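You operate a simulated robot arm through the tools that you are given. There is no shell and no other tool. Be economical: measure what you need, move in short steps, check, and stop when the job is done.

You are at the controls of a simulated robot arm. One attempt, no reset.

## Task
Put the brass fitting labelled "D5" from the top of the grey stand on top of the orange test gauge and the brass fitting labelled "D7" on the top of the valve four cart. Turn the wrench collar to 4 Nm. Open the right tool cabinet top drawer, take the silver threaded stud and put it in the inside of the right tool cabinet top drawer and shut the drawer again. Fetch the gold threaded stud and stand it on top of the red holder. Take the black bolt and put it on top of the blue holder. Take the silver bolt and leave it on the yellow card on the top tray of the red trolley. Take the steel elbow and leave it on top of the blue pipe spool. Fetch the green ring gauge and set it on top of the red pipe spool. Open the caps cabinet door, take the red cap from the shelf of the caps cabinet and leave it on the blue cover and shut the door again. Open the green bin lid. The order is free. Set down upright: gold threaded stud, black bolt, silver bolt.
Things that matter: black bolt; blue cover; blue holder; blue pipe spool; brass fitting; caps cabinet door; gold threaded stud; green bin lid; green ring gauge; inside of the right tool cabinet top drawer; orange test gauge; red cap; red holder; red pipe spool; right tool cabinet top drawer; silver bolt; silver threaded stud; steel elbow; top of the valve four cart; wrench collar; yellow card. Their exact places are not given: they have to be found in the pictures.

It is judged by the outcome, as a careful person would: the job done as asked, and still so three seconds after it is handed in. It fails if anything else is knocked over, pushed out of place, dropped, spilled or broken. A push-on lid holds only when it is set on centred and level and pressed home; a screw cap is set on level and turned clockwise until tight.

## Robot
A 7-joint arm with a two-finger parallel gripper on a trunk, on a base that drives. Base frame: it is fixed to the floor where the robot stands at the start and does not move with it; the origin is under the middle of the robot, x ahead of it, y to its left, z up; the surface under the hand at the start is at about z = 0.7. Units: m, rad, N and s.
Its first joint turns from -2.897 to 2.897 rad. Places, roughly: black bolt (4x3x9 cm) [9.6, 5.6, 0.9]; blue cover [9.25, 8.5, 1]; blue holder (7x7x9 cm) [9.5, 5.5, 0.9]; blue pipe spool (9x9x11 cm) [6.3, 7.5, 0.9]; brass fitting [1, -0.25, 0.75]; caps cabinet door [9.2, 6, 0.5]; gold threaded stud (2x2x6 cm) [9.6, 5.3, 0.9]; green bin lid [-1, 0, 0.8]; green ring gauge (6x6x2 cm) [6.5, 8.7, 0.9]; inside of the right tool cabinet top drawer [5.4, 2.5, 0.8]; orange test gauge [1, -0.25, 0.75]; red cap (9x9x4 cm) [9.3, 5.9, 0.5]; red holder (7x7x9 cm) [9.5, 5.8, 0.9]; red pipe spool (9x9x11 cm) [6.4, 9.1, 0.9]; right tool cabinet top drawer [5.4, 2.6, 0.8]; silver bolt (4x3x9 cm) [5.6, 2.4, 0.9]; silver threaded stud (2x2x6 cm) [9.5, 5.3, 0.9]; steel elbow (5x5x3 cm) [6.4, 7.3, 0.9]; top of the valve four cart [0.7, 2.7, 0.7]; wrench collar [9.3, 4.8, 1]; yellow card [7, 2.5, 0.75]. Payload 1.57 kg.
The TCP is the grasp point between the finger pads, 0.03 m short of the fingertips. In the tool frame z runs along the fingers and y along their closing line. The gripper opens to 0.08 m. The fingers are 0.017 m wide and 0.012 m thick; the gripper's body (0.04 by 0.082 m) begins 0.08 m behind the TCP.
Orientation is told as [roll, pitch, yaw] about the base's x, y, z axes, in that order, counted from this pose: with the fingers straight down and closing along the base's y, the tool's x points along the base's -x, its y along +y and its z along -z.

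## Interface
- The arm moves only by the tool send_rows. Its argument "deltas" is a list that holds one entry, the list of rows, each a list of 7 numbers: the shift along the base's x, y, z in units of 300 mm (1.0 is 300 mm), then the turn, a rotation vector about the base's x, y, z in units of 60 degrees (1.0 is 60 degrees), then the finger opening in m, from 0 to 0.08. In form: [[[dx, dy, dz, ax, ay, az, hand], ...]]. A call has 1 to 20 rows; each row is the pose to reach, as a shift and turn from the pose commanded when the call began. A call with a number of a shift or a turn outside -1 to 1 is refused whole. Each row takes 0.2 s and may step no farther than 0.05 m and 0.15 rad from the row before; otherwise, or with a gripper value out of range, the whole call is refused. Where a pose cannot be reached the arm comes as near as it can. A force on the tool above 40 N (or 10 N above the force at the start of the call, whichever is more), or a blocked arm, ends the call early, and 0.2 s more pass. The fingers move at their own pace (about 0.153 m/s each) and stop on an object; they squeeze with about 42 N. The grip force told is the motor's: it shows also when the fingers shut on nothing. Time passes only in rows, and 0.2 s behind the last, so rows that repeat a pose let the fingers close. It gives the time, the measured TCP pose, the force on the tool (base axes), the opening and the grip force at its end, in the units of the frame above (readings bear some noise), with the torque about the TCP (base axes, N m) and any sound that the robot's microphone picked up.
- Cameras (640 x 400 px; columns grow to the right, rows downward): "scene" is now at [-0.0164, 0.1847, 1.3299]; the picture's right is [-0.10, -1.00, 0.00], its down [-0.84, 0.08, -0.54] and it looks along [0.54, -0.05, -0.84] (base axes); focal length 214 px, centre (320, 200). "wrist" rides on the gripper at [0.072, -0.007, -0.122] in the tool frame; the picture's right is [0.09, 1.00, 0.00], its down [-0.84, 0.08, -0.54] and it looks along [-0.54, 0.05, 0.84] (tool axes); focal length 238 px, centre (320, 200).
- camera(camera): a new picture of that camera. It takes no simulated time.
- steer(legs): drives the robot by 1 to 6 legs, each [ahead, left, turn to the left] in m, m and rad, along the robot's own axes; the way and the turn of a leg run together, so that a leg with both is an arc; at most 1.5 m and 3.142 rad a leg. The arm and the cameras ride along, it lands a little off, and it stops where it bumps. It gives what a move gives.
- pan_tilt(pan, tilt): turns the head with the scene camera to pan (to the left, within 2.496 rad either way) and tilt (down, from -0.506 to 1.204), counted from straight ahead of the robot. It gives what a move gives.
- locate(camera, pixels): for up to 12 pixels [column, row] of the newest picture of that camera ("zoom" is the newest enlarged one), the place [x, y, z] in the base frame of the surface seen there, good to about 0.002 m, but the place of the scene camera against the robot may be out by one fixed shift of up to 0.018 m in any direction. It takes no simulated time.
- close_up(camera, box): a new picture of the part [left, top, right, bottom] of that camera's present view, enlarged. It takes no simulated time.
- close_job(): hands the job in; it is judged then, once.

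Go step by step. Measure first, check grasps and placings, and put right what went wrong. The budget is 378 turns and 334 pictures, counting those below and the enlarged ones. Unless the task says otherwise, let go and move clear before handing in, and close with one line.

The tools are called as name(argument=value, ...) on one line, values as JSON. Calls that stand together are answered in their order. send_rows: Moves the arm, as the interface text tells. Its arguments: {"type":"object","properties":{"deltas":{"type":"array","items":{"type":"array","items":{"type":"array","items":{"type":"number"}}}}},"required":["deltas"]} The other tools are called the same way: steer (legs) drives the base; pan_tilt (pan, tilt) turns the head that bears the scene camera; camera (camera) takes a picture; locate (camera, pixels) gives the place of the surface under pixels of a picture; close_up (camera, box) takes an enlarged picture of a part of a camera's view; close_job () hands the job in.

At the start:

```text
time_s: 0.0
ee_pos: [0.5572, -0.2893, 1.5028]
tcp_rot: [0.0, -0.002, 0.001]
wrist_force: [0.1, 0.2, -0.5]
ft_torque: [-0.01, -0.01, 0.03]
grip_width: 0.0801
grip_force: 0.0
robot x, y, heading: [-0.0012, 0.0018, -0.002]
head pan, tilt: [-0.096, 1.002]
```

scene: 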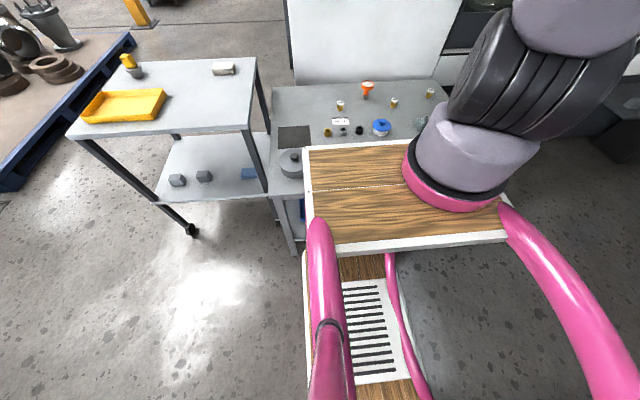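
wrist: 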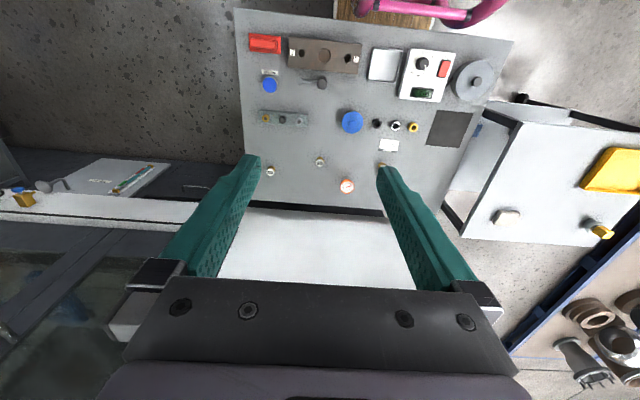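

The wrist picture shows the bench with small fittings (e.g. 320,160; 270,170; 346,185). I'll zoom in on the labels first.

close_up(camera="wrist", box=[230, 10, 510, 210])

close_up(camera="scene", box=[260, 70, 460, 195])

```text
2.00 times, centred on (370, 110) of wrist
```

zoom: 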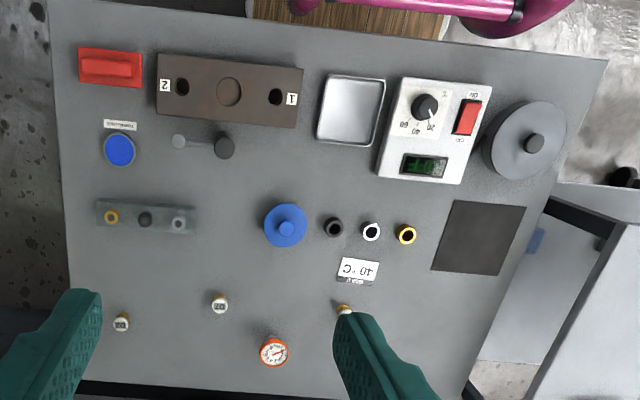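

```text
3.20 times, centred on (360, 132) of scene
```

zoom: 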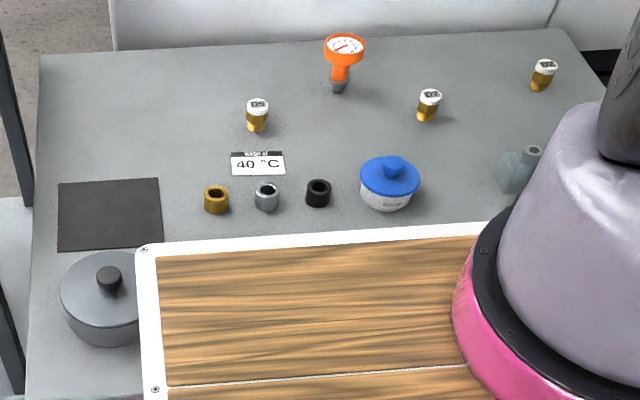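

Three fittings stand around an orange gauge. I'll zoom tightly for labels.

close_up(camera="scene", box=[330, 80, 370, 105])

close_up(camera="scene", box=[380, 85, 444, 125])

locate(camera="wrist", pixels=[[320, 160], [270, 170], [346, 185], [381, 167], [265, 85], [500, 42], [240, 12], [440, 200], [410, 270]])

locate(camera="scene", pixels=[[340, 102], [394, 100], [430, 91], [367, 86], [379, 122], [340, 121]])

```text
16.00 times, centred on (350, 92) of scene
```

zoom: 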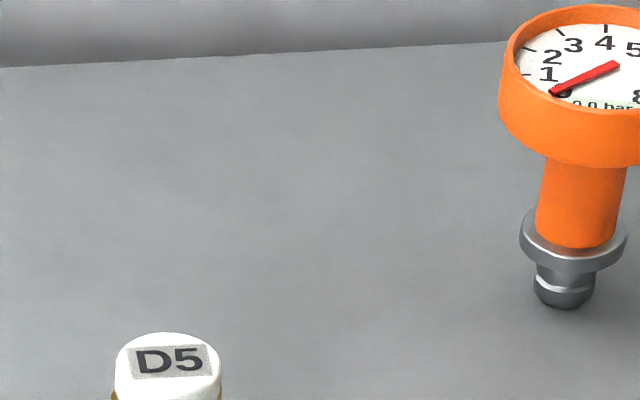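

```text
10.00 times, centred on (412, 105) of scene
```

zoom: 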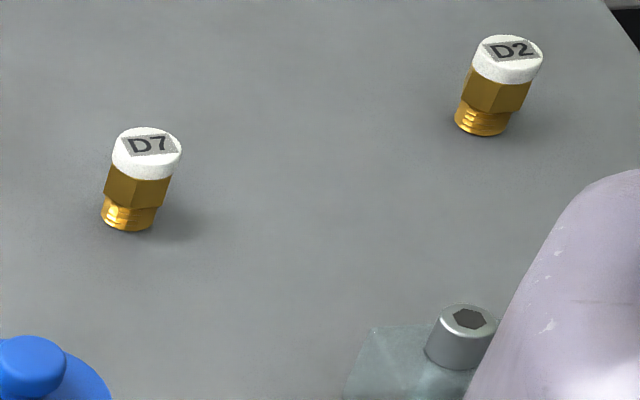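

```text
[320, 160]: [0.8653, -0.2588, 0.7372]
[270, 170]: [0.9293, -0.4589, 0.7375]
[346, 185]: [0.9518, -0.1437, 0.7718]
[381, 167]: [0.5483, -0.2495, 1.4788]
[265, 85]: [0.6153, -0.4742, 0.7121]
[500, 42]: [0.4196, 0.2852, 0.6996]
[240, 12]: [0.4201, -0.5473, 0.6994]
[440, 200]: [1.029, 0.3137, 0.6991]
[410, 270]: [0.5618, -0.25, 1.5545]
```

```text
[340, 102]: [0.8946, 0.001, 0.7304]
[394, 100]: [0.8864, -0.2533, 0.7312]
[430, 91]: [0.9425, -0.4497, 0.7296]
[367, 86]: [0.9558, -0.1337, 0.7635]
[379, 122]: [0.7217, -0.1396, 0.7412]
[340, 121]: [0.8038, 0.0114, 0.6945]
```

The labels are D5 (340,103), D7 (394,100) and D2 (430,91). I'll move the arm above D5 for a closer wrist view.

send_rows(deltas=[[[0.08, 0.08, -0.09, 0, 0, 0, 0.08], [0.16, 0.16, -0.18, 0, 0, 0, 0.08], [0.24, 0.24, -0.27, 0, 0, 0, 0.08], [0.32, 0.32, -0.36, 0, 0, 0, 0.08], [0.4, 0.4, -0.45, 0, 0, 0, 0.08], [0.48, 0.48, -0.54, 0, 0, 0, 0.08], [0.56, 0.56, -0.63, 0, 0, 0, 0.08], [0.64, 0.64, -0.72, 0, 0, 0, 0.08], [0.72, 0.72, -0.81, 0, 0, 0, 0.08], [0.8, 0.8, -0.9, 0, 0, 0, 0.08], [0.88, 0.88, -0.99, 0, 0, 0, 0.08]]])

send_rows(deltas=[[[0.02, 0.02, -0.14, 0, 0, 0, 0.08], [0.04, 0.04, -0.28, 0, 0, 0, 0.08], [0.06, 0.06, -0.42, 0, 0, 0, 0.08], [0.08, 0.08, -0.56, 0, 0, 0, 0.08], [0.1, 0.09, -0.7, 0, 0, 0, 0.08], [0.12, 0.1, -0.84, 0, 0, 0, 0.08], [0.15, 0.1, -0.95, 0, 0, 0, 0.08]]])

camera(camera="wrist")

```text
time_s: 2.4
ee_pos: [0.8219, -0.0256, 1.2071]
tcp_rot: [-0.002, -0.002, -0.001]
wrist_force: [-0.8, -1.3, 0.3]
ft_torque: [0.05, -0.03, -0.02]
grip_width: 0.08
grip_force: 0.0
robot x, y, heading: [-0.001, 0.0028, 0.002]
head pan, tilt: [-0.096, 1.002]
```

```text
time_s: 4.0
ee_pos: [0.8666, 0.0043, 0.9204]
tcp_rot: [0.002, -0.003, 0.0]
wrist_force: [-0.5, -0.2, 0.3]
ft_torque: [0.01, -0.02, 0.04]
grip_width: 0.08
grip_force: 0.0
robot x, y, heading: [-0.0007, 0.002, 0.003]
head pan, tilt: [-0.096, 1.002]
```

```text
327 pictures are left
```

wrist: 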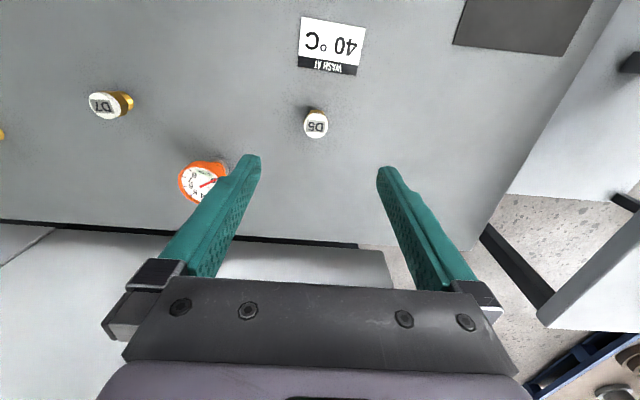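

D5's top is at (316,128) and the gauge dial at (202,182). I'll measure them.

locate(camera="wrist", pixels=[[316, 128], [304, 126], [329, 127], [316, 117], [317, 138], [317, 111], [112, 105], [200, 182], [182, 182], [196, 166], [335, 60]])

```text
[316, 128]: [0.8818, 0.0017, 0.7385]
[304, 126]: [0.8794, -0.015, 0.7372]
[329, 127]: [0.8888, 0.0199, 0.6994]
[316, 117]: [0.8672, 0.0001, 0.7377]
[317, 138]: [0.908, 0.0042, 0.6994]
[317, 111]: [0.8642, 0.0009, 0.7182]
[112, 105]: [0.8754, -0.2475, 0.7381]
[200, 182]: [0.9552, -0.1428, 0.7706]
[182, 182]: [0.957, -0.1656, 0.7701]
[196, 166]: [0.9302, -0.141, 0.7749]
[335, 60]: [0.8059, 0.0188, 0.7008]
```

D5 centre is about (0.880, 0.001), top z 0.738. Descending and gripping.

send_rows(deltas=[[[0.046, -0.0123, -0.15, 0, 0, 0, 0.08], [0.046, -0.0123, -0.3, 0, 0, 0, 0.08], [0.046, -0.0123, -0.45, 0, 0, 0, 0.08], [0.046, -0.0123, -0.55, 0, 0, 0, 0.08], [0.046, -0.0123, -0.613, 0, 0, 0, 0.08], [0.046, -0.0123, -0.613, 0, 0, 0, 0.02], [0.046, -0.0123, -0.613, 0, 0, 0, 0.0], [0.046, -0.0123, -0.613, 0, 0, 0, 0.0]]])

```text
time_s: 5.8
ee_pos: [0.8807, -0.001, 0.7368]
tcp_rot: [0.001, 0.0, 0.001]
wrist_force: [-0.1, 0.7, 0.0]
ft_torque: [0.01, -0.02, -0.02]
grip_width: 0.0318
grip_force: 40.5
robot x, y, heading: [0.0012, -0.0025, -0.001]
head pan, tilt: [-0.096, 1.002]
```

D5 is held (width 0.032). Lifting and moving beside the gauge.

send_rows(deltas=[[[0, 0, 0.15, 0, 0, 0, 0], [0, 0, 0.3, 0, 0, 0, 0], [0, 0, 0.42, 0, 0, 0, 0], [0.05, -0.1, 0.42, 0, 0, 0, 0], [0.1, -0.24, 0.42, 0, 0, 0, 0], [0.15, -0.38, 0.42, 0, 0, 0, 0], [0.2, -0.47, 0.42, 0, 0, 0, 0], [0.2, -0.47, 0.42, 0, 0, 0, 0]]])

camera(camera="wrist")

close_up(camera="scene", box=[324, 60, 420, 120])

```text
time_s: 7.6
ee_pos: [0.9394, -0.1409, 0.8632]
tcp_rot: [0.0, 0.001, 0.0]
wrist_force: [0.5, -0.4, -1.7]
ft_torque: [0.01, 0.0, 0.01]
grip_width: 0.0319
grip_force: 39.9
robot x, y, heading: [-0.001, 0.0021, 0.004]
head pan, tilt: [-0.096, 1.002]
```

```text
326 pictures are left
```

wrist: 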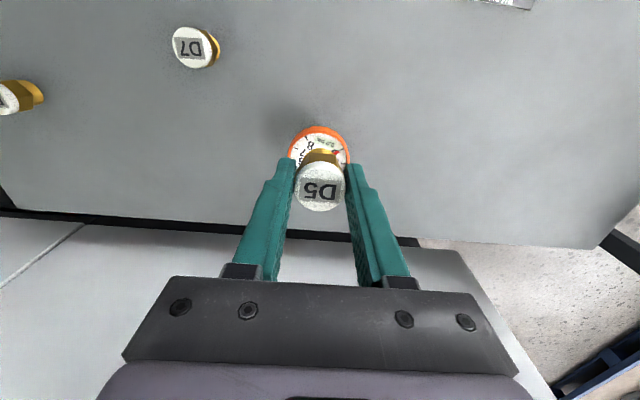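

```text
6.67 times, centred on (372, 90) of scene
```

zoom: 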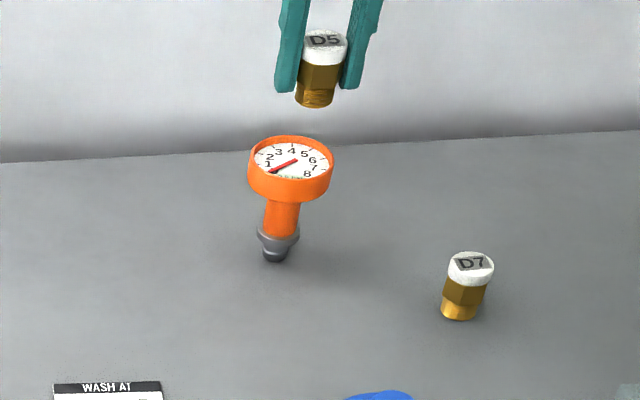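

locate(camera="wrist", pixels=[[320, 127], [303, 150], [290, 150], [349, 151], [320, 131], [320, 140], [338, 150], [309, 134], [335, 134]])

locate(camera="zoom", pixels=[[250, 158], [332, 160], [290, 137], [289, 180], [290, 160], [471, 262]])

```text
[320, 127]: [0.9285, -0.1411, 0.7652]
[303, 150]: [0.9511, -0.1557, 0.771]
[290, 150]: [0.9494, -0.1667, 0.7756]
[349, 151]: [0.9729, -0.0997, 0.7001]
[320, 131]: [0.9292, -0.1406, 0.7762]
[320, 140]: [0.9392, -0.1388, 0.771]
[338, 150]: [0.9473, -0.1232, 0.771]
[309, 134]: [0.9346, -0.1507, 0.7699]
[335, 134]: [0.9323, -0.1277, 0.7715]
```

```text
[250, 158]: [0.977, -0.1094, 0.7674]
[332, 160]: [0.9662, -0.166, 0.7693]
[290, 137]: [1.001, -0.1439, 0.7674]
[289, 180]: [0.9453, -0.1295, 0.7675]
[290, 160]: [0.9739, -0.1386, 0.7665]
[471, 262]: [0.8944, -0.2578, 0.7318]
```

Gauge centre is about (0.955, −0.1405), dial face z 0.771. Lowering D5 onto it and watching force.

send_rows(deltas=[[[0.05, -0.002, 0, 0, 0, 0, 0], [0.05, -0.002, -0.08, 0, 0, 0, 0], [0.05, -0.002, -0.14, 0, 0, 0, 0], [0.05, -0.002, -0.17, 0, 0, 0, 0], [0.05, -0.002, -0.178, 0, 0, 0, 0], [0.05, -0.002, -0.182, 0, 0, 0, 0]]])

close_up(camera="scene", box=[340, 65, 404, 105])

```text
time_s: 9.0
ee_pos: [0.9555, -0.1409, 0.8123]
tcp_rot: [-0.001, -0.007, 0.001]
wrist_force: [-6.8, 1.4, 38.1]
ft_torque: [0.03, 0.44, 0.01]
grip_width: 0.0321
grip_force: 40.3
robot x, y, heading: [0.0014, 0.0008, 0.002]
head pan, tilt: [-0.096, 1.002]
```

```text
10.00 times, centred on (372, 85) of scene
```

zoom: 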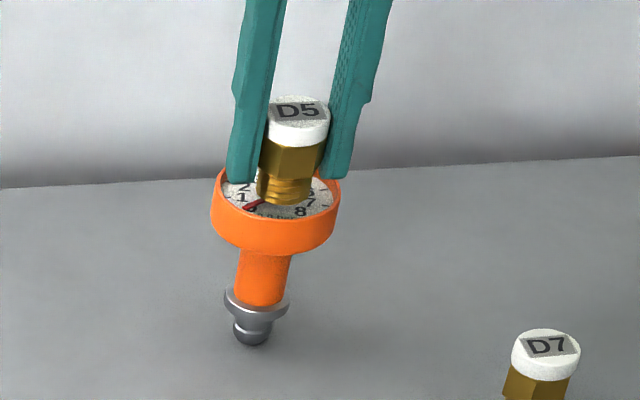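

Contact (38 N): D5 rests on the dial, upright. Easing up to relieve force, then releasing.

send_rows(deltas=[[[0, 0, 0.008, 0, 0, 0, 0], [0, 0, 0.012, 0, 0, 0, 0], [0, 0, 0.012, 0, 0, 0, 0]]])

```text
time_s: 9.8
ee_pos: [0.9541, -0.1398, 0.8129]
tcp_rot: [0.0, 0.0, -0.002]
wrist_force: [2.3, -0.1, 18.0]
ft_torque: [-0.01, -0.26, 0.01]
grip_width: 0.0321
grip_force: 40.0
robot x, y, heading: [0.0004, -0.0005, -0.001]
head pan, tilt: [-0.096, 1.002]
```

send_rows(deltas=[[[0, 0, 0.003, 0, 0, 0, 0], [0, 0, 0.003, 0, 0, 0, 0.04], [0, 0, 0.003, 0, 0, 0, 0.06], [0, 0, 0.05, 0, 0, 0, 0.06], [0, 0, 0.2, 0, 0, 0, 0.06], [0, 0, 0.35, 0, 0, 0, 0.06]]])

close_up(camera="scene", box=[324, 65, 420, 125])

```text
time_s: 11.2
ee_pos: [0.9554, -0.1421, 0.9162]
tcp_rot: [-0.001, 0.001, 0.0]
wrist_force: [0.5, 0.3, -0.7]
ft_torque: [0.02, 0.02, -0.01]
grip_width: 0.0598
grip_force: 0.0
robot x, y, heading: [-0.0016, -0.0021, -0.0]
head pan, tilt: [-0.096, 1.002]
```

```text
6.67 times, centred on (372, 95) of scene
```

zoom: 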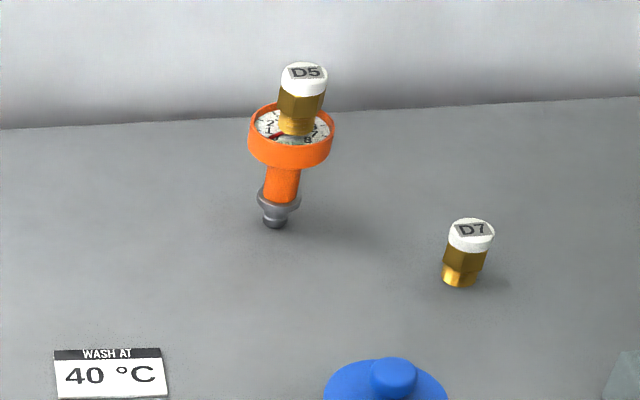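

D5 stands centred on the gauge. Next, D7: moving above it.

send_rows(deltas=[[[-0.1, -0.12, 0, 0, 0, 0, 0.08], [-0.2, -0.24, 0, 0, 0, 0, 0.08], [-0.3, -0.353, -0.05, 0, 0, 0, 0.08], [-0.3, -0.353, -0.05, 0, 0, 0, 0.08]]])

camera(camera="wrist")

pan_tilt(pan=1.3, tilt=0.5)

camera(camera="scene")

```text
time_s: 12.2
ee_pos: [0.865, -0.2452, 0.9029]
tcp_rot: [-0.001, 0.0, 0.0]
wrist_force: [0.5, -0.2, -0.4]
ft_torque: [-0.03, 0.0, 0.03]
grip_width: 0.0799
grip_force: 0.0
robot x, y, heading: [-0.0009, 0.0022, -0.001]
head pan, tilt: [-0.096, 1.002]
```

```text
322 pictures are left
```

wrist: 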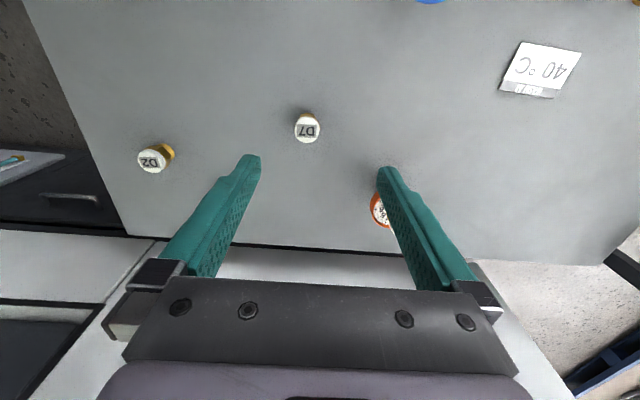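

```text
time_s: 13.7
ee_pos: [0.8648, -0.2452, 0.9016]
tcp_rot: [0.0, 0.0, 0.0]
wrist_force: [-0.6, 0.3, -0.1]
ft_torque: [0.02, -0.02, -0.04]
grip_width: 0.0797
grip_force: 0.1
robot x, y, heading: [-0.0, 0.0053, -0.007]
head pan, tilt: [1.3, 0.499]
```

```text
321 pictures are left
```

scene: 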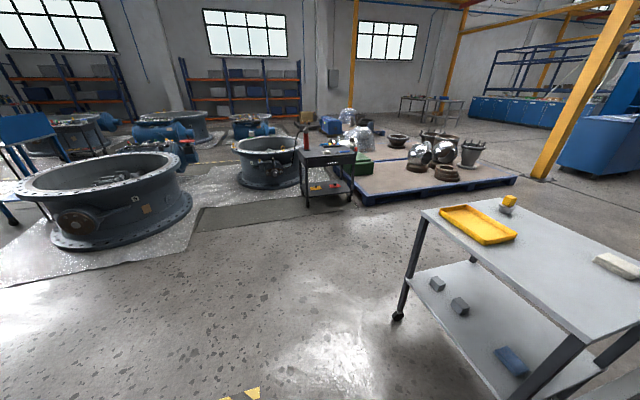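

Now measure D7 in the wrist picture (306,129), and the dark cart at (325,157) in the scene picture.

locate(camera="wrist", pixels=[[306, 131], [294, 130], [319, 130], [307, 119], [306, 142], [307, 114]])

close_up(camera="scene", box=[260, 120, 420, 220])

locate(camera="scene", pixels=[[325, 157], [309, 206], [352, 150], [490, 225], [430, 215]])

```text
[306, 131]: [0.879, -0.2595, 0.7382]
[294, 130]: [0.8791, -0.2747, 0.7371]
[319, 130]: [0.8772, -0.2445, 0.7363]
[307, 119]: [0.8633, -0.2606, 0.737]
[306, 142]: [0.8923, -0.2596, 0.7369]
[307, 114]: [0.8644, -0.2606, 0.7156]
```

```text
4.00 times, centred on (340, 170) of scene
```

zoom: 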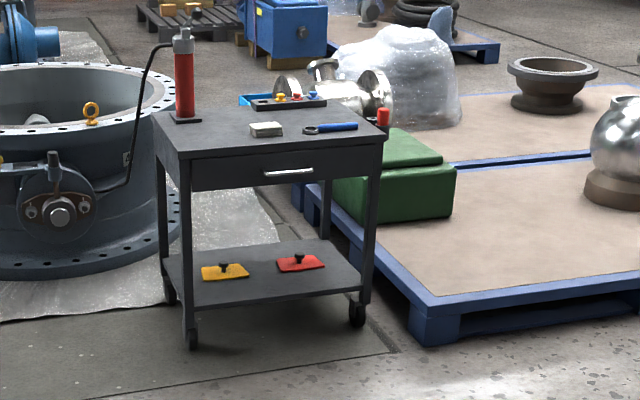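

```text
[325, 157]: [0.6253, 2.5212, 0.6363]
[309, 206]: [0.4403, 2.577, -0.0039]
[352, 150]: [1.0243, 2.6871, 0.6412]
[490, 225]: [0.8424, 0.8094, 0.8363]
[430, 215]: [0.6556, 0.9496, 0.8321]
```

D7 centre is (0.878, −0.260). Grasp it.

send_rows(deltas=[[[0.043, -0.045, -0.15, 0, 0, 0, 0.08], [0.043, -0.045, -0.3, 0, 0, 0, 0.08], [0.043, -0.045, -0.45, 0, 0, 0, 0.08], [0.043, -0.045, -0.55, 0, 0, 0, 0.08], [0.043, -0.045, -0.55, 0, 0, 0, 0.02], [0.043, -0.045, -0.55, 0, 0, 0, 0.0], [0.043, -0.045, -0.55, 0, 0, 0, 0.0], [0.043, -0.045, -0.4, 0, 0, 0, 0.0], [0.043, -0.045, -0.25, 0, 0, 0, 0.0], [0.043, -0.045, -0.1, 0, 0, 0, 0.0], [0.043, -0.045, 0.06, 0, 0, 0, 0.0], [0.043, -0.045, 0.22, 0, 0, 0, 0.0], [0.0, 0.0, 0.36, 0, 0, 0, 0.0], [-0.1, 0.1, 0.45, 0, 0, 0, 0.0], [-0.2, 0.2, 0.5, 0, 0, 0, 0.0], [-0.3, 0.3, 0.55, 0, 0, 0, 0.0], [-0.4, 0.4, 0.6, 0, 0, 0, 0.0], [-0.5, 0.5, 0.65, 0, 0, 0, 0.0], [-0.6, 0.6, 0.7, 0, 0, 0, 0.0], [-0.7, 0.7, 0.7, 0, 0, 0, 0.0]]])

camera(camera="wrist")

```text
refused: row 14 steps farther than a row can; nothing moved
```

```text
319 pictures are left
```

wrist: 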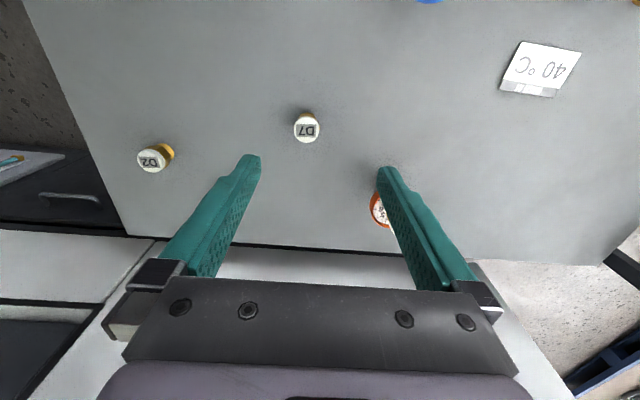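

Row 14's step was too long; I'll resend with the pick only, then lift and retract more gently.

send_rows(deltas=[[[0.043, -0.045, -0.15, 0, 0, 0, 0.08], [0.043, -0.045, -0.3, 0, 0, 0, 0.08], [0.043, -0.045, -0.45, 0, 0, 0, 0.08], [0.043, -0.045, -0.55, 0, 0, 0, 0.08], [0.043, -0.045, -0.55, 0, 0, 0, 0.02], [0.043, -0.045, -0.55, 0, 0, 0, 0.0], [0.043, -0.045, -0.55, 0, 0, 0, 0.0], [0.043, -0.045, -0.4, 0, 0, 0, 0.0], [0.043, -0.045, -0.25, 0, 0, 0, 0.0], [0.043, -0.045, -0.1, 0, 0, 0, 0.0], [0.043, -0.045, 0.06, 0, 0, 0, 0.0], [0.043, -0.045, 0.22, 0, 0, 0, 0.0], [0.0, 0.0, 0.36, 0, 0, 0, 0.0], [-0.09, 0.06, 0.45, 0, 0, 0, 0.0], [-0.18, 0.12, 0.54, 0, 0, 0, 0.0], [-0.27, 0.18, 0.63, 0, 0, 0, 0.0], [-0.36, 0.24, 0.7, 0, 0, 0, 0.0], [-0.46, 0.3, 0.76, 0, 0, 0, 0.0], [-0.56, 0.36, 0.8, 0, 0, 0, 0.0]]])

camera(camera="wrist")

```text
time_s: 17.7
ee_pos: [0.6979, -0.1393, 1.1418]
tcp_rot: [-0.001, 0.003, 0.0]
wrist_force: [0.5, 0.2, -1.7]
ft_torque: [0.03, 0.04, 0.02]
grip_width: 0.0315
grip_force: 40.3
robot x, y, heading: [0.0012, -0.0026, 0.001]
head pan, tilt: [1.3, 0.499]
```

```text
318 pictures are left
```

wrist: 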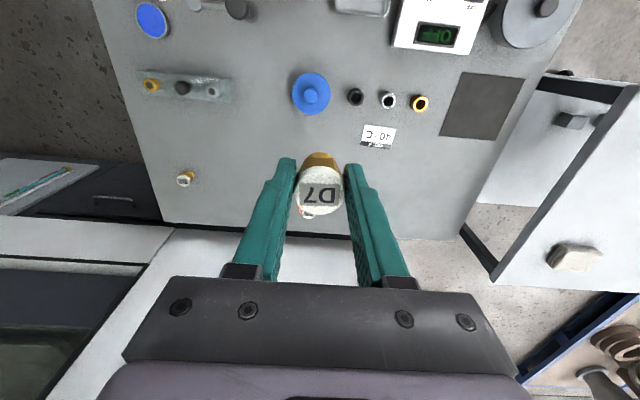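

D7 is held. I'll survey before driving: pan toward the back and the left.

pan_tilt(pan=2.49, tilt=0.6)

camera(camera="scene")

pan_tilt(pan=-2.49, tilt=0.6)

camera(camera="scene")

pan_tilt(pan=1.6, tilt=0.9)

camera(camera="scene")

```text
time_s: 19.1
ee_pos: [0.6977, -0.1384, 1.1422]
tcp_rot: [0.0, 0.0, 0.001]
wrist_force: [-0.8, 0.0, -0.8]
ft_torque: [0.04, 0.03, 0.02]
grip_width: 0.0317
grip_force: 40.7
robot x, y, heading: [0.0009, -0.0034, 0.002]
head pan, tilt: [2.491, 0.6]
```

```text
317 pictures are left
```

scene: 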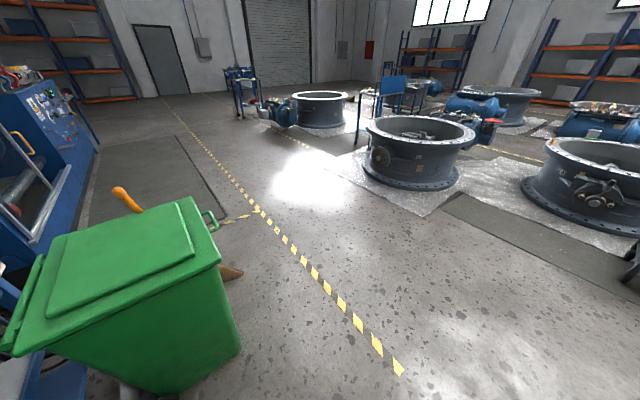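

```text
time_s: 23.0
ee_pos: [0.698, -0.1385, 1.1424]
tcp_rot: [-0.001, -0.001, 0.0]
wrist_force: [0.3, -0.3, -0.5]
ft_torque: [-0.01, 0.01, -0.01]
grip_width: 0.0318
grip_force: 40.2
robot x, y, heading: [0.0018, 0.0025, -0.006]
head pan, tilt: [-2.491, 0.6]
```

```text
316 pictures are left
```

scene: 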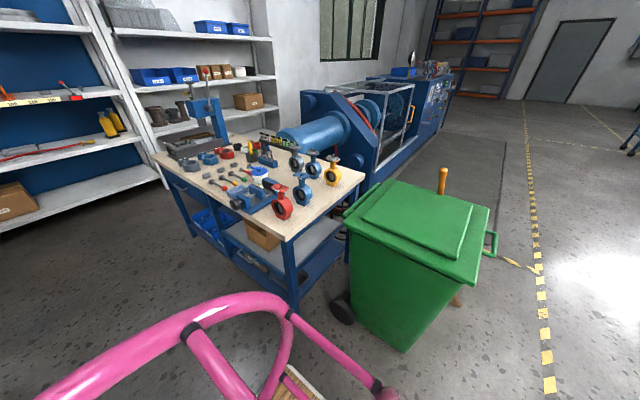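

```text
time_s: 26.4
ee_pos: [0.6978, -0.139, 1.1422]
tcp_rot: [0.0, 0.001, 0.0]
wrist_force: [0.3, 0.2, -1.3]
ft_torque: [-0.03, -0.03, 0.0]
grip_width: 0.0318
grip_force: 40.5
robot x, y, heading: [0.0013, -0.0033, 0.0]
head pan, tilt: [1.6, 0.901]
```

```text
315 pictures are left
```

scene: 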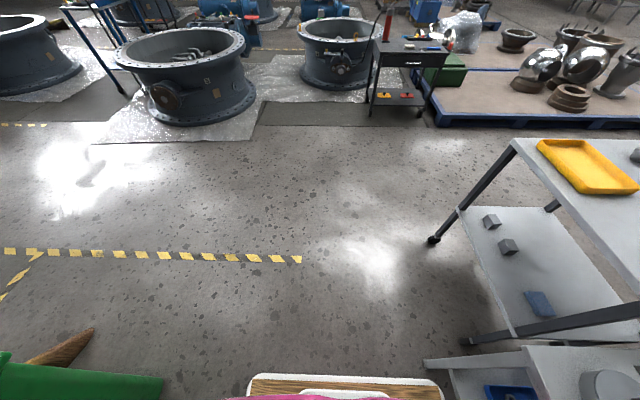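

locate(camera="scene", pixels=[[432, 240], [465, 340], [428, 362], [370, 108], [430, 120], [390, 45], [425, 46], [388, 40], [440, 393], [250, 393]])

close_up(camera="scene", box=[350, 20, 478, 100])

```text
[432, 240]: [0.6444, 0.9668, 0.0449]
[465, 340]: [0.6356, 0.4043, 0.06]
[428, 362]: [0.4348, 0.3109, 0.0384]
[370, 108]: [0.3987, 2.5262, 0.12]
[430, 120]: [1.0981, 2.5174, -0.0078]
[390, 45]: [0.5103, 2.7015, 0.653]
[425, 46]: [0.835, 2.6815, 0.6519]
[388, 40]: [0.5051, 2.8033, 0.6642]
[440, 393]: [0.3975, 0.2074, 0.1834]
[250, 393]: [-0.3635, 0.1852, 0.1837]
```

```text
5.00 times, centred on (414, 60) of scene
```

zoom: 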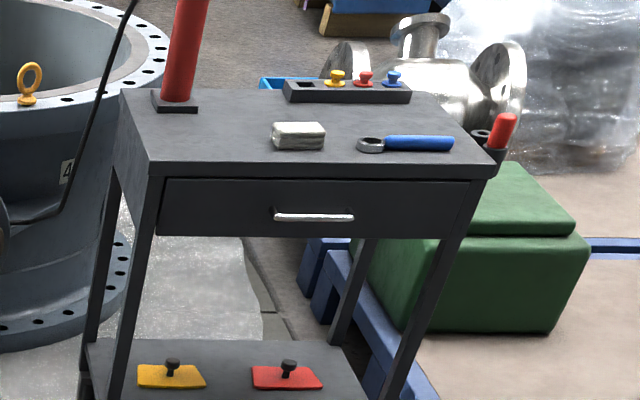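

The valve-four cart (the valve behind it bears a "4") is at x 0.42–1.05, y 2.5–2.9. I'll drive by sliding left, turning left and approaching.

steer(legs=[[-0.08, 0.4, 0], [0, 0.8, 0], [0, 0, 1.571], [0.6, -0.4, 0]])

pan_tilt(pan=-0.2, tilt=0.9)

camera(camera="scene")

camera(camera="wrist")

```text
time_s: 40.1
ee_pos: [0.4464, 2.4978, 1.1428]
tcp_rot: [0.0, 0.002, 1.584]
wrist_force: [-0.7, -0.7, -0.5]
ft_torque: [0.0, 0.02, -0.03]
grip_width: 0.0316
grip_force: 39.5
robot x, y, heading: [0.3193, 1.8029, 1.586]
head pan, tilt: [1.6, 0.901]
```

```text
time_s: 41.9
ee_pos: [0.4451, 2.4981, 1.1423]
tcp_rot: [-0.001, -0.001, 1.584]
wrist_force: [0.5, 0.4, -0.6]
ft_torque: [0.03, -0.02, -0.01]
grip_width: 0.0318
grip_force: 40.9
robot x, y, heading: [0.3192, 1.7988, 1.584]
head pan, tilt: [-0.201, 0.901]
```

```text
313 pictures are left
```

scene: 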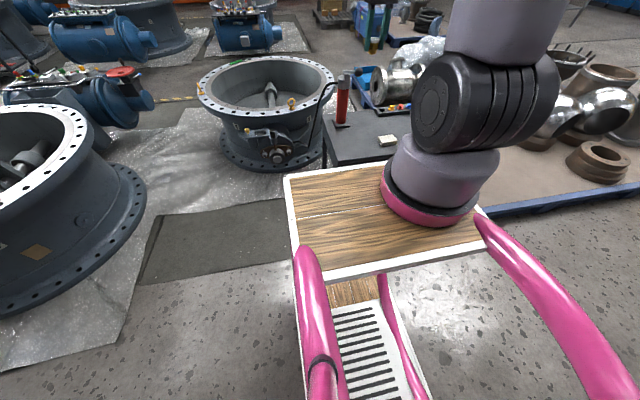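

```text
312 pictures are left
```

wrist: 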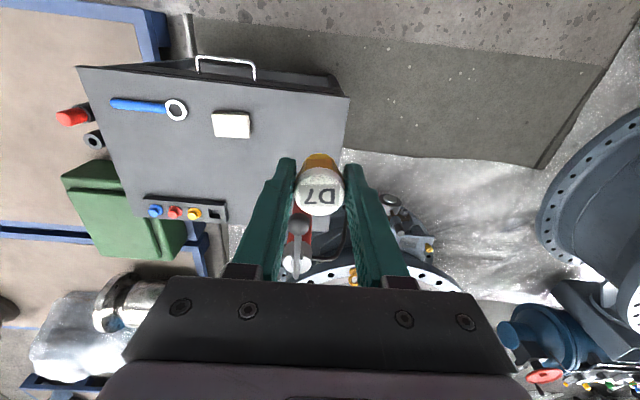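

Free area on the cart top is around wrist (180,160). Measuring.

locate(camera="wrist", pixels=[[185, 160], [230, 160], [140, 150], [85, 70], [345, 100], [232, 125], [175, 110], [227, 218], [225, 75], [250, 180]])

```text
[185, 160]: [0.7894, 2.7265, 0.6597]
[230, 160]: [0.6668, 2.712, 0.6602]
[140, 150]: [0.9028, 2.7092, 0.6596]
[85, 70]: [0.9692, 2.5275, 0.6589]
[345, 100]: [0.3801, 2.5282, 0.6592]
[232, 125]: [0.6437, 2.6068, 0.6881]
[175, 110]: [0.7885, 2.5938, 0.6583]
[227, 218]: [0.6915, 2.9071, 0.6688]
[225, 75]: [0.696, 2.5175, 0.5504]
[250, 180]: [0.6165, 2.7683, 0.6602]
```

I'll place D7 at about (0.50, 2.60); lowering partway first to check.

send_rows(deltas=[[[0.05, 0.08, -0.1, 0, 0, 0, 0], [0.1, 0.16, -0.2, 0, 0, 0, 0], [0.14, 0.24, -0.3, 0, 0, 0, 0], [0.183, 0.34, -0.4, 0, 0, 0, 0], [0.183, 0.34, -0.55, 0, 0, 0, 0], [0.183, 0.34, -0.7, 0, 0, 0, 0], [0.183, 0.34, -0.85, 0, 0, 0, 0], [0.183, 0.34, -1.0, 0, 0, 0, 0], [0.183, 0.34, -1.0, 0, 0, 0, 0]]])

camera(camera="wrist")

```text
time_s: 43.9
ee_pos: [0.5019, 2.5999, 0.8422]
tcp_rot: [-0.001, 0.002, 1.584]
wrist_force: [0.6, -0.1, -1.1]
ft_torque: [0.0, 0.02, 0.0]
grip_width: 0.0317
grip_force: 40.3
robot x, y, heading: [0.3165, 1.7985, 1.586]
head pan, tilt: [-0.201, 0.901]
```

```text
311 pictures are left
```

wrist: 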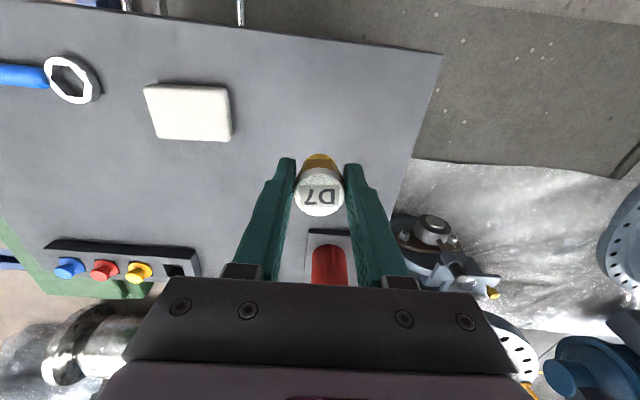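

locate(camera="wrist", pixels=[[330, 235], [330, 250], [328, 275], [230, 110], [440, 60], [280, 150], [350, 130]])

close_up(camera="scene", box=[280, 50, 440, 150])

```text
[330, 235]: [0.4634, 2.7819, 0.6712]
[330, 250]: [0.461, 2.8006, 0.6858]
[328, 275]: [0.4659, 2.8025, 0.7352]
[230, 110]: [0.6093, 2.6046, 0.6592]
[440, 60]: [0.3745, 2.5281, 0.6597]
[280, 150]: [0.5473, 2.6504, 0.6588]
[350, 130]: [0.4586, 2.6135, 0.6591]
```

```text
4.00 times, centred on (360, 100) of scene
```

zoom: 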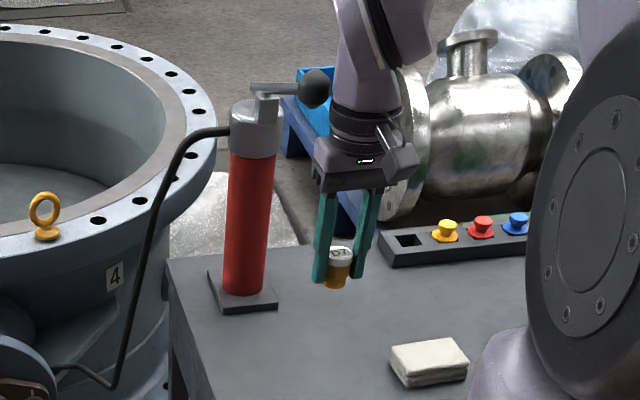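

Enough clearance from the grease gun (0.2 m), but I'll shift slightly nearer and set D7 down.

send_rows(deltas=[[[0, -0.1, -0.05, 0, 0, 0, 0], [0, -0.1, -0.2, 0, 0, 0, 0], [0, -0.1, -0.35, 0, 0, 0, 0], [0, -0.1, -0.43, 0, 0, 0, 0], [0, -0.1, -0.46, 0, 0, 0, 0], [0, -0.1, -0.477, 0, 0, 0, 0]]])

```text
time_s: 45.3
ee_pos: [0.5016, 2.5691, 0.6979]
tcp_rot: [0.0, -0.002, 1.586]
wrist_force: [-0.4, 0.4, -1.7]
ft_torque: [0.0, -0.03, -0.02]
grip_width: 0.0319
grip_force: 40.1
robot x, y, heading: [0.3182, 1.7984, 1.585]
head pan, tilt: [-0.201, 0.901]
```

send_rows(deltas=[[[0, 0, -0.004, 0, 0, 0, 0], [0, 0, -0.008, 0, 0, 0, 0], [0, 0, -0.008, 0, 0, 0, 0]]])

```text
time_s: 46.1
ee_pos: [0.5013, 2.5701, 0.696]
tcp_rot: [-0.001, 0.0, 1.585]
wrist_force: [-0.6, -3.8, 11.5]
ft_torque: [-0.07, 0.03, -0.02]
grip_width: 0.0317
grip_force: 39.5
robot x, y, heading: [0.3177, 1.7999, 1.591]
head pan, tilt: [-0.201, 0.901]
```

Contact at 11 N; release and lift.

send_rows(deltas=[[[0, 0, 0.004, 0, 0, 0, 0.03], [0, 0, 0.004, 0, 0, 0, 0.06], [0, 0, 0.004, 0, 0, 0, 0.07], [0, 0, 0.1, 0, 0, 0, 0.07], [0, 0, 0.25, 0, 0, 0, 0.07], [0, 0, 0.4, 0, 0, 0, 0.07], [0, 0, 0.55, 0, 0, 0, 0.07], [0, 0, 0.7, 0, 0, 0, 0.07], [0, 0, 0.85, 0, 0, 0, 0.07], [0, 0, 1.0, 0, 0, 0, 0.07]]])

camera(camera="wrist")

```text
time_s: 48.3
ee_pos: [0.5012, 2.5706, 0.9967]
tcp_rot: [0.0, 0.002, 1.585]
wrist_force: [-0.2, 0.2, -0.7]
ft_torque: [-0.04, -0.02, 0.01]
grip_width: 0.0701
grip_force: 0.0
robot x, y, heading: [0.3165, 1.7985, 1.585]
head pan, tilt: [-0.201, 0.901]
```

```text
309 pictures are left
```

wrist: 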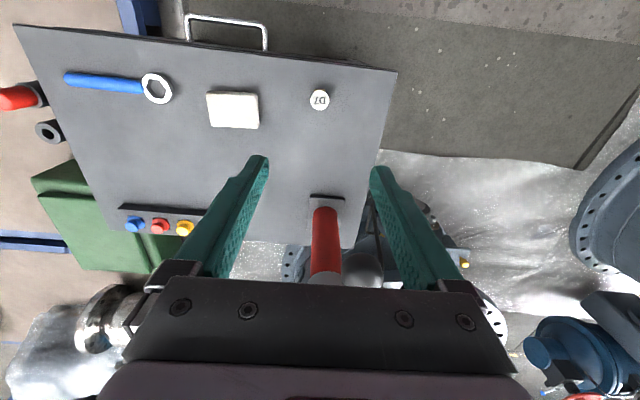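

D7 stands on the cart. Now the green bin: raise the arm and drive to its handle side (+y).

send_rows(deltas=[[[0, -0.05, 0.15, 0, 0, 0, 0.07], [0, -0.1, 0.3, 0, 0, 0, 0.07], [0, -0.2, 0.4, 0, 0, 0, 0.07], [0, -0.33, 0.5, 0, 0, 0, 0.07], [0, -0.46, 0.6, 0, 0, 0, 0.07], [0, -0.6, 0.65, 0, 0, 0, 0.07]]])

steer(legs=[[-0.5, 0, 0], [0, 1.3, 0], [0, 0, 3.14]])

pan_tilt(pan=0.0, tilt=0.7)

camera(camera="scene")

camera(camera="wrist")

```text
time_s: 49.7
ee_pos: [0.5013, 2.3889, 1.1923]
tcp_rot: [-0.002, 0.001, 1.586]
wrist_force: [-0.1, 0.3, -0.4]
ft_torque: [-0.06, 0.0, 0.02]
grip_width: 0.0699
grip_force: 0.0
robot x, y, heading: [0.3189, 1.7978, 1.587]
head pan, tilt: [-0.201, 0.901]
```

```text
time_s: 66.1
ee_pos: [-1.1484, 0.6921, 1.1922]
tcp_rot: [0.0, -0.001, -1.558]
wrist_force: [0.5, -0.6, -0.1]
ft_torque: [-0.01, 0.03, -0.01]
grip_width: 0.07
grip_force: 0.0
robot x, y, heading: [-0.9613, 1.2841, -1.56]
head pan, tilt: [-0.201, 0.901]
```

```text
time_s: 66.8
ee_pos: [-1.1487, 0.6927, 1.1914]
tcp_rot: [0.0, 0.001, -1.559]
wrist_force: [-0.1, -0.3, 0.6]
ft_torque: [0.0, 0.0, 0.01]
grip_width: 0.0699
grip_force: 0.0
robot x, y, heading: [-0.9645, 1.2834, -1.557]
head pan, tilt: [0.0, 0.7]
```

```text
308 pictures are left
```

scene: 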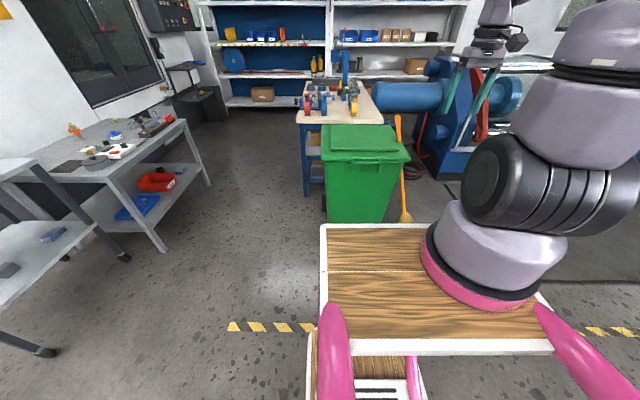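

```text
307 pictures are left
```

wrist: 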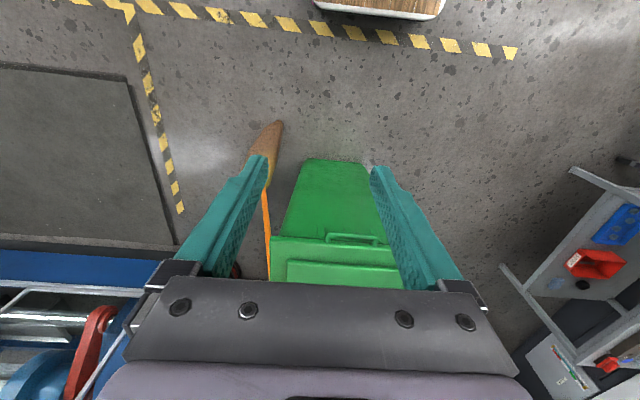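

The lid's handle bar is on our side, near wrist (350,238). Zoom and measure.

close_up(camera="wrist", box=[256, 150, 416, 290])

locate(camera="wrist", pixels=[[327, 238], [350, 235], [376, 241], [276, 238], [398, 250], [300, 280], [350, 246], [285, 260]])

close_up(camera="scene", box=[300, 110, 428, 200])

locate(camera="zoom", pixels=[[200, 70], [450, 70], [120, 220], [530, 220], [330, 220], [330, 120]])

```text
2.86 times, centred on (336, 220) of wrist
```

zoom: 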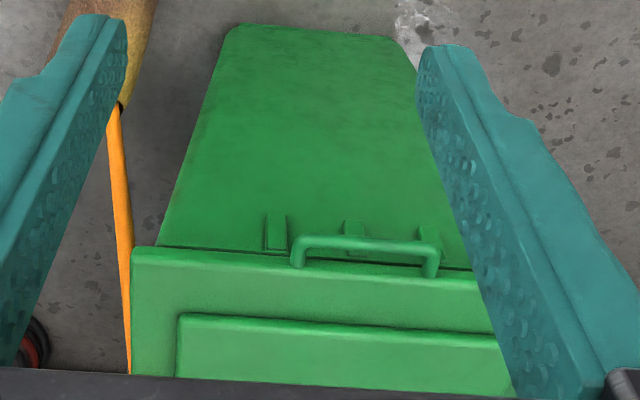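

```text
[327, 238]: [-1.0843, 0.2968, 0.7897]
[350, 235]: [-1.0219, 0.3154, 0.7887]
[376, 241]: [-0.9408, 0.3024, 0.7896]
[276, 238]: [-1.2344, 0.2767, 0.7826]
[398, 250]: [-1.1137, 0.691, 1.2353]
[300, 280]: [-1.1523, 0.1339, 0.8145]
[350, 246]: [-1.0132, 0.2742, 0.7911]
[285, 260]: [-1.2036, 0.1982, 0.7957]
```

```text
4.44 times, centred on (364, 155) of scene
```

zoom: 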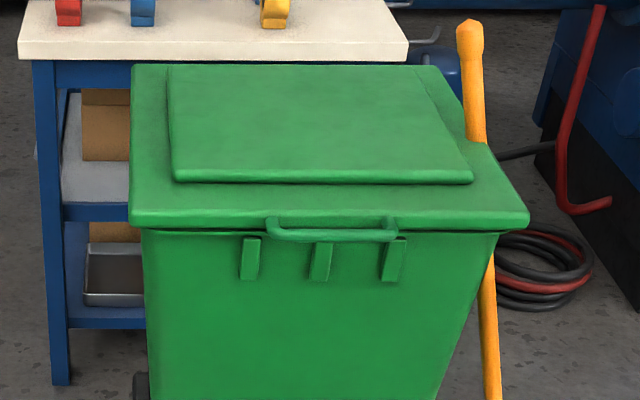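

```text
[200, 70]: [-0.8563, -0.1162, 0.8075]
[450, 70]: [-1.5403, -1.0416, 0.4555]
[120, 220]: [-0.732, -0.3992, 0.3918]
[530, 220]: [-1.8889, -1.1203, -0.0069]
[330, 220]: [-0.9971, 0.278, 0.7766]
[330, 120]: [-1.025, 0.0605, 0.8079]
```

The handle bar runs along x (−1.085…−0.94) at y≈0.315, z≈0.788; the hinge is at the −y edge. I'll stand beside the bin on its +x side so the arm can swing the lid through its arc.

locate(camera="zoom", pixels=[[150, 67], [420, 68], [133, 150], [135, 210], [490, 150], [525, 205], [290, 235], [330, 236]])

steer(legs=[[0, 0.55, 0], [1.03, 0, 0]])

pan_tilt(pan=-1.5, tilt=0.8)

camera(camera="scene")

```text
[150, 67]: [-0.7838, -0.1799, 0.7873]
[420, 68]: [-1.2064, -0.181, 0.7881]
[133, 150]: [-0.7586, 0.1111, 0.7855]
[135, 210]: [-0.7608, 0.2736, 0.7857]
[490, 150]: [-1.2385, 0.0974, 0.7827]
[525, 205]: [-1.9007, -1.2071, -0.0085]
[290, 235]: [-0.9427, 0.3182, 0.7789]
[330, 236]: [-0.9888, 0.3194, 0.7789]
```

```text
time_s: 75.0
ee_pos: [-0.5831, -0.3464, 1.1919]
tcp_rot: [0.001, -0.001, -1.562]
wrist_force: [-1.1, -0.2, 0.1]
ft_torque: [-0.01, -0.01, 0.01]
grip_width: 0.0702
grip_force: 0.0
robot x, y, heading: [-0.3956, 0.244, -1.564]
head pan, tilt: [0.0, 0.7]
```

```text
time_s: 76.6
ee_pos: [-0.5832, -0.3455, 1.1915]
tcp_rot: [-0.001, -0.001, -1.563]
wrist_force: [0.8, -0.5, 1.4]
ft_torque: [-0.05, 0.01, -0.02]
grip_width: 0.07
grip_force: 0.1
robot x, y, heading: [-0.3937, 0.2418, -1.563]
head pan, tilt: [-1.499, 0.799]
```

```text
304 pictures are left
```

scene: 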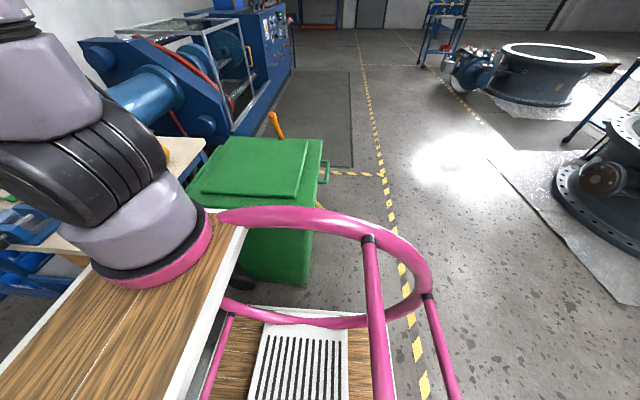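

locate(camera="scene", pixels=[[100, 275], [208, 230], [150, 287], [240, 225], [370, 240], [430, 290], [300, 215], [190, 360], [323, 165], [325, 180]])

close_up(camera="scene", box=[160, 100, 400, 250])

```text
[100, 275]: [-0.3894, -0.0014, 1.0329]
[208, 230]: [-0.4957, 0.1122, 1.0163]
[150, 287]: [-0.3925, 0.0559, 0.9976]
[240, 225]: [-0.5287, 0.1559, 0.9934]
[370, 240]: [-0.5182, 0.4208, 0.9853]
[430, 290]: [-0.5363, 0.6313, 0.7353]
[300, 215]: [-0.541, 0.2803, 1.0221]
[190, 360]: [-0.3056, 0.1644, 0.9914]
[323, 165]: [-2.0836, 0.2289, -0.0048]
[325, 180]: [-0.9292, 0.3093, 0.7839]
```

```text
2.67 times, centred on (280, 175) of scene
```

zoom: 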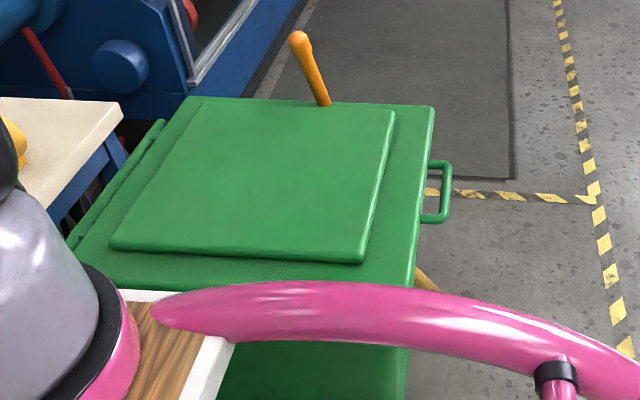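

The arm base sits on the table at about (−0.48, 0.01). I'll swing the tool around toward the handle side, turning yaw by −90°.

send_rows(deltas=[[[-0.14, 0.04, 0.0, 0, 0, -0.1, 0.08], [-0.28, 0.09, 0.0, 0, 0, -0.2, 0.08], [-0.42, 0.14, 0.0, 0, 0, -0.3, 0.08], [-0.56, 0.19, 0.0, 0, 0, -0.42, 0.08], [-0.7, 0.24, 0, 0, 0, -0.54, 0.08], [-0.85, 0.29, 0, 0, 0, -0.66, 0.08], [-1.0, 0.33, 0, 0, 0, -0.75, 0.08]]])

send_rows(deltas=[[[-0.05, 0.12, 0.0, 0, 0, -0.1, 0.08], [-0.1, 0.25, 0.0, 0, 0, -0.2, 0.08], [-0.15, 0.38, 0.0, 0, 0, -0.3, 0.08], [-0.2, 0.5, 0.0, 0, 0, -0.42, 0.08], [-0.25, 0.63, 0, 0, 0, -0.54, 0.08], [-0.3, 0.75, 0, 0, 0, -0.66, 0.08], [-0.35, 0.88, 0, 0, 0, -0.75, 0.08], [-0.43, 1.0, 0, 0, 0, -0.75, 0.08]]])

send_rows(deltas=[[[0, 0.15, -0.03, 0, 0, 0, 0.08], [0, 0.3, -0.06, 0, 0, 0, 0.08], [0, 0.45, -0.09, 0, 0, 0, 0.08], [0, 0.6, -0.1, 0, 0, 0, 0.08], [0, 0.75, -0.1, 0, 0, 0, 0.08]]])

camera(camera="wrist")

```text
time_s: 78.2
ee_pos: [-0.8821, -0.2466, 1.1929]
tcp_rot: [-0.001, 0.002, -2.347]
wrist_force: [0.8, -0.2, -0.1]
ft_torque: [-0.01, 0.04, 0.01]
grip_width: 0.08
grip_force: 0.1
robot x, y, heading: [-0.3975, 0.2446, -1.562]
head pan, tilt: [-1.499, 0.799]
```

```text
time_s: 80.0
ee_pos: [-1.0108, 0.0527, 1.1923]
tcp_rot: [0.0, -0.001, -3.133]
wrist_force: [0.3, -0.2, -0.6]
ft_torque: [0.0, 0.06, -0.02]
grip_width: 0.0798
grip_force: 0.2
robot x, y, heading: [-0.3941, 0.247, -1.563]
head pan, tilt: [-1.499, 0.799]
```

```text
time_s: 81.2
ee_pos: [-1.0124, 0.2778, 1.1612]
tcp_rot: [0.001, -0.001, -3.13]
wrist_force: [-0.3, -1.0, 0.4]
ft_torque: [0.05, 0.0, -0.02]
grip_width: 0.0798
grip_force: 0.1
robot x, y, heading: [-0.3913, 0.2426, -1.562]
head pan, tilt: [-1.499, 0.799]
```

```text
302 pictures are left
```

wrist: 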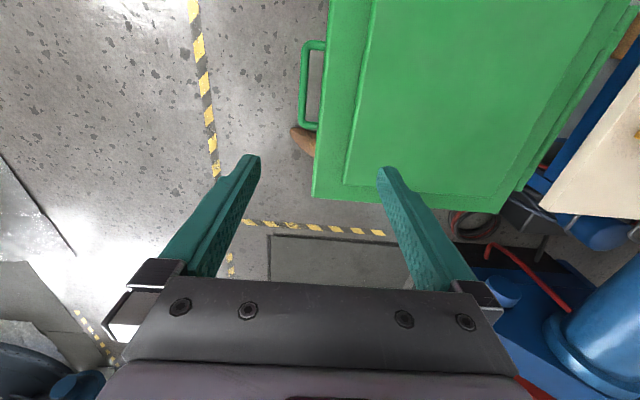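

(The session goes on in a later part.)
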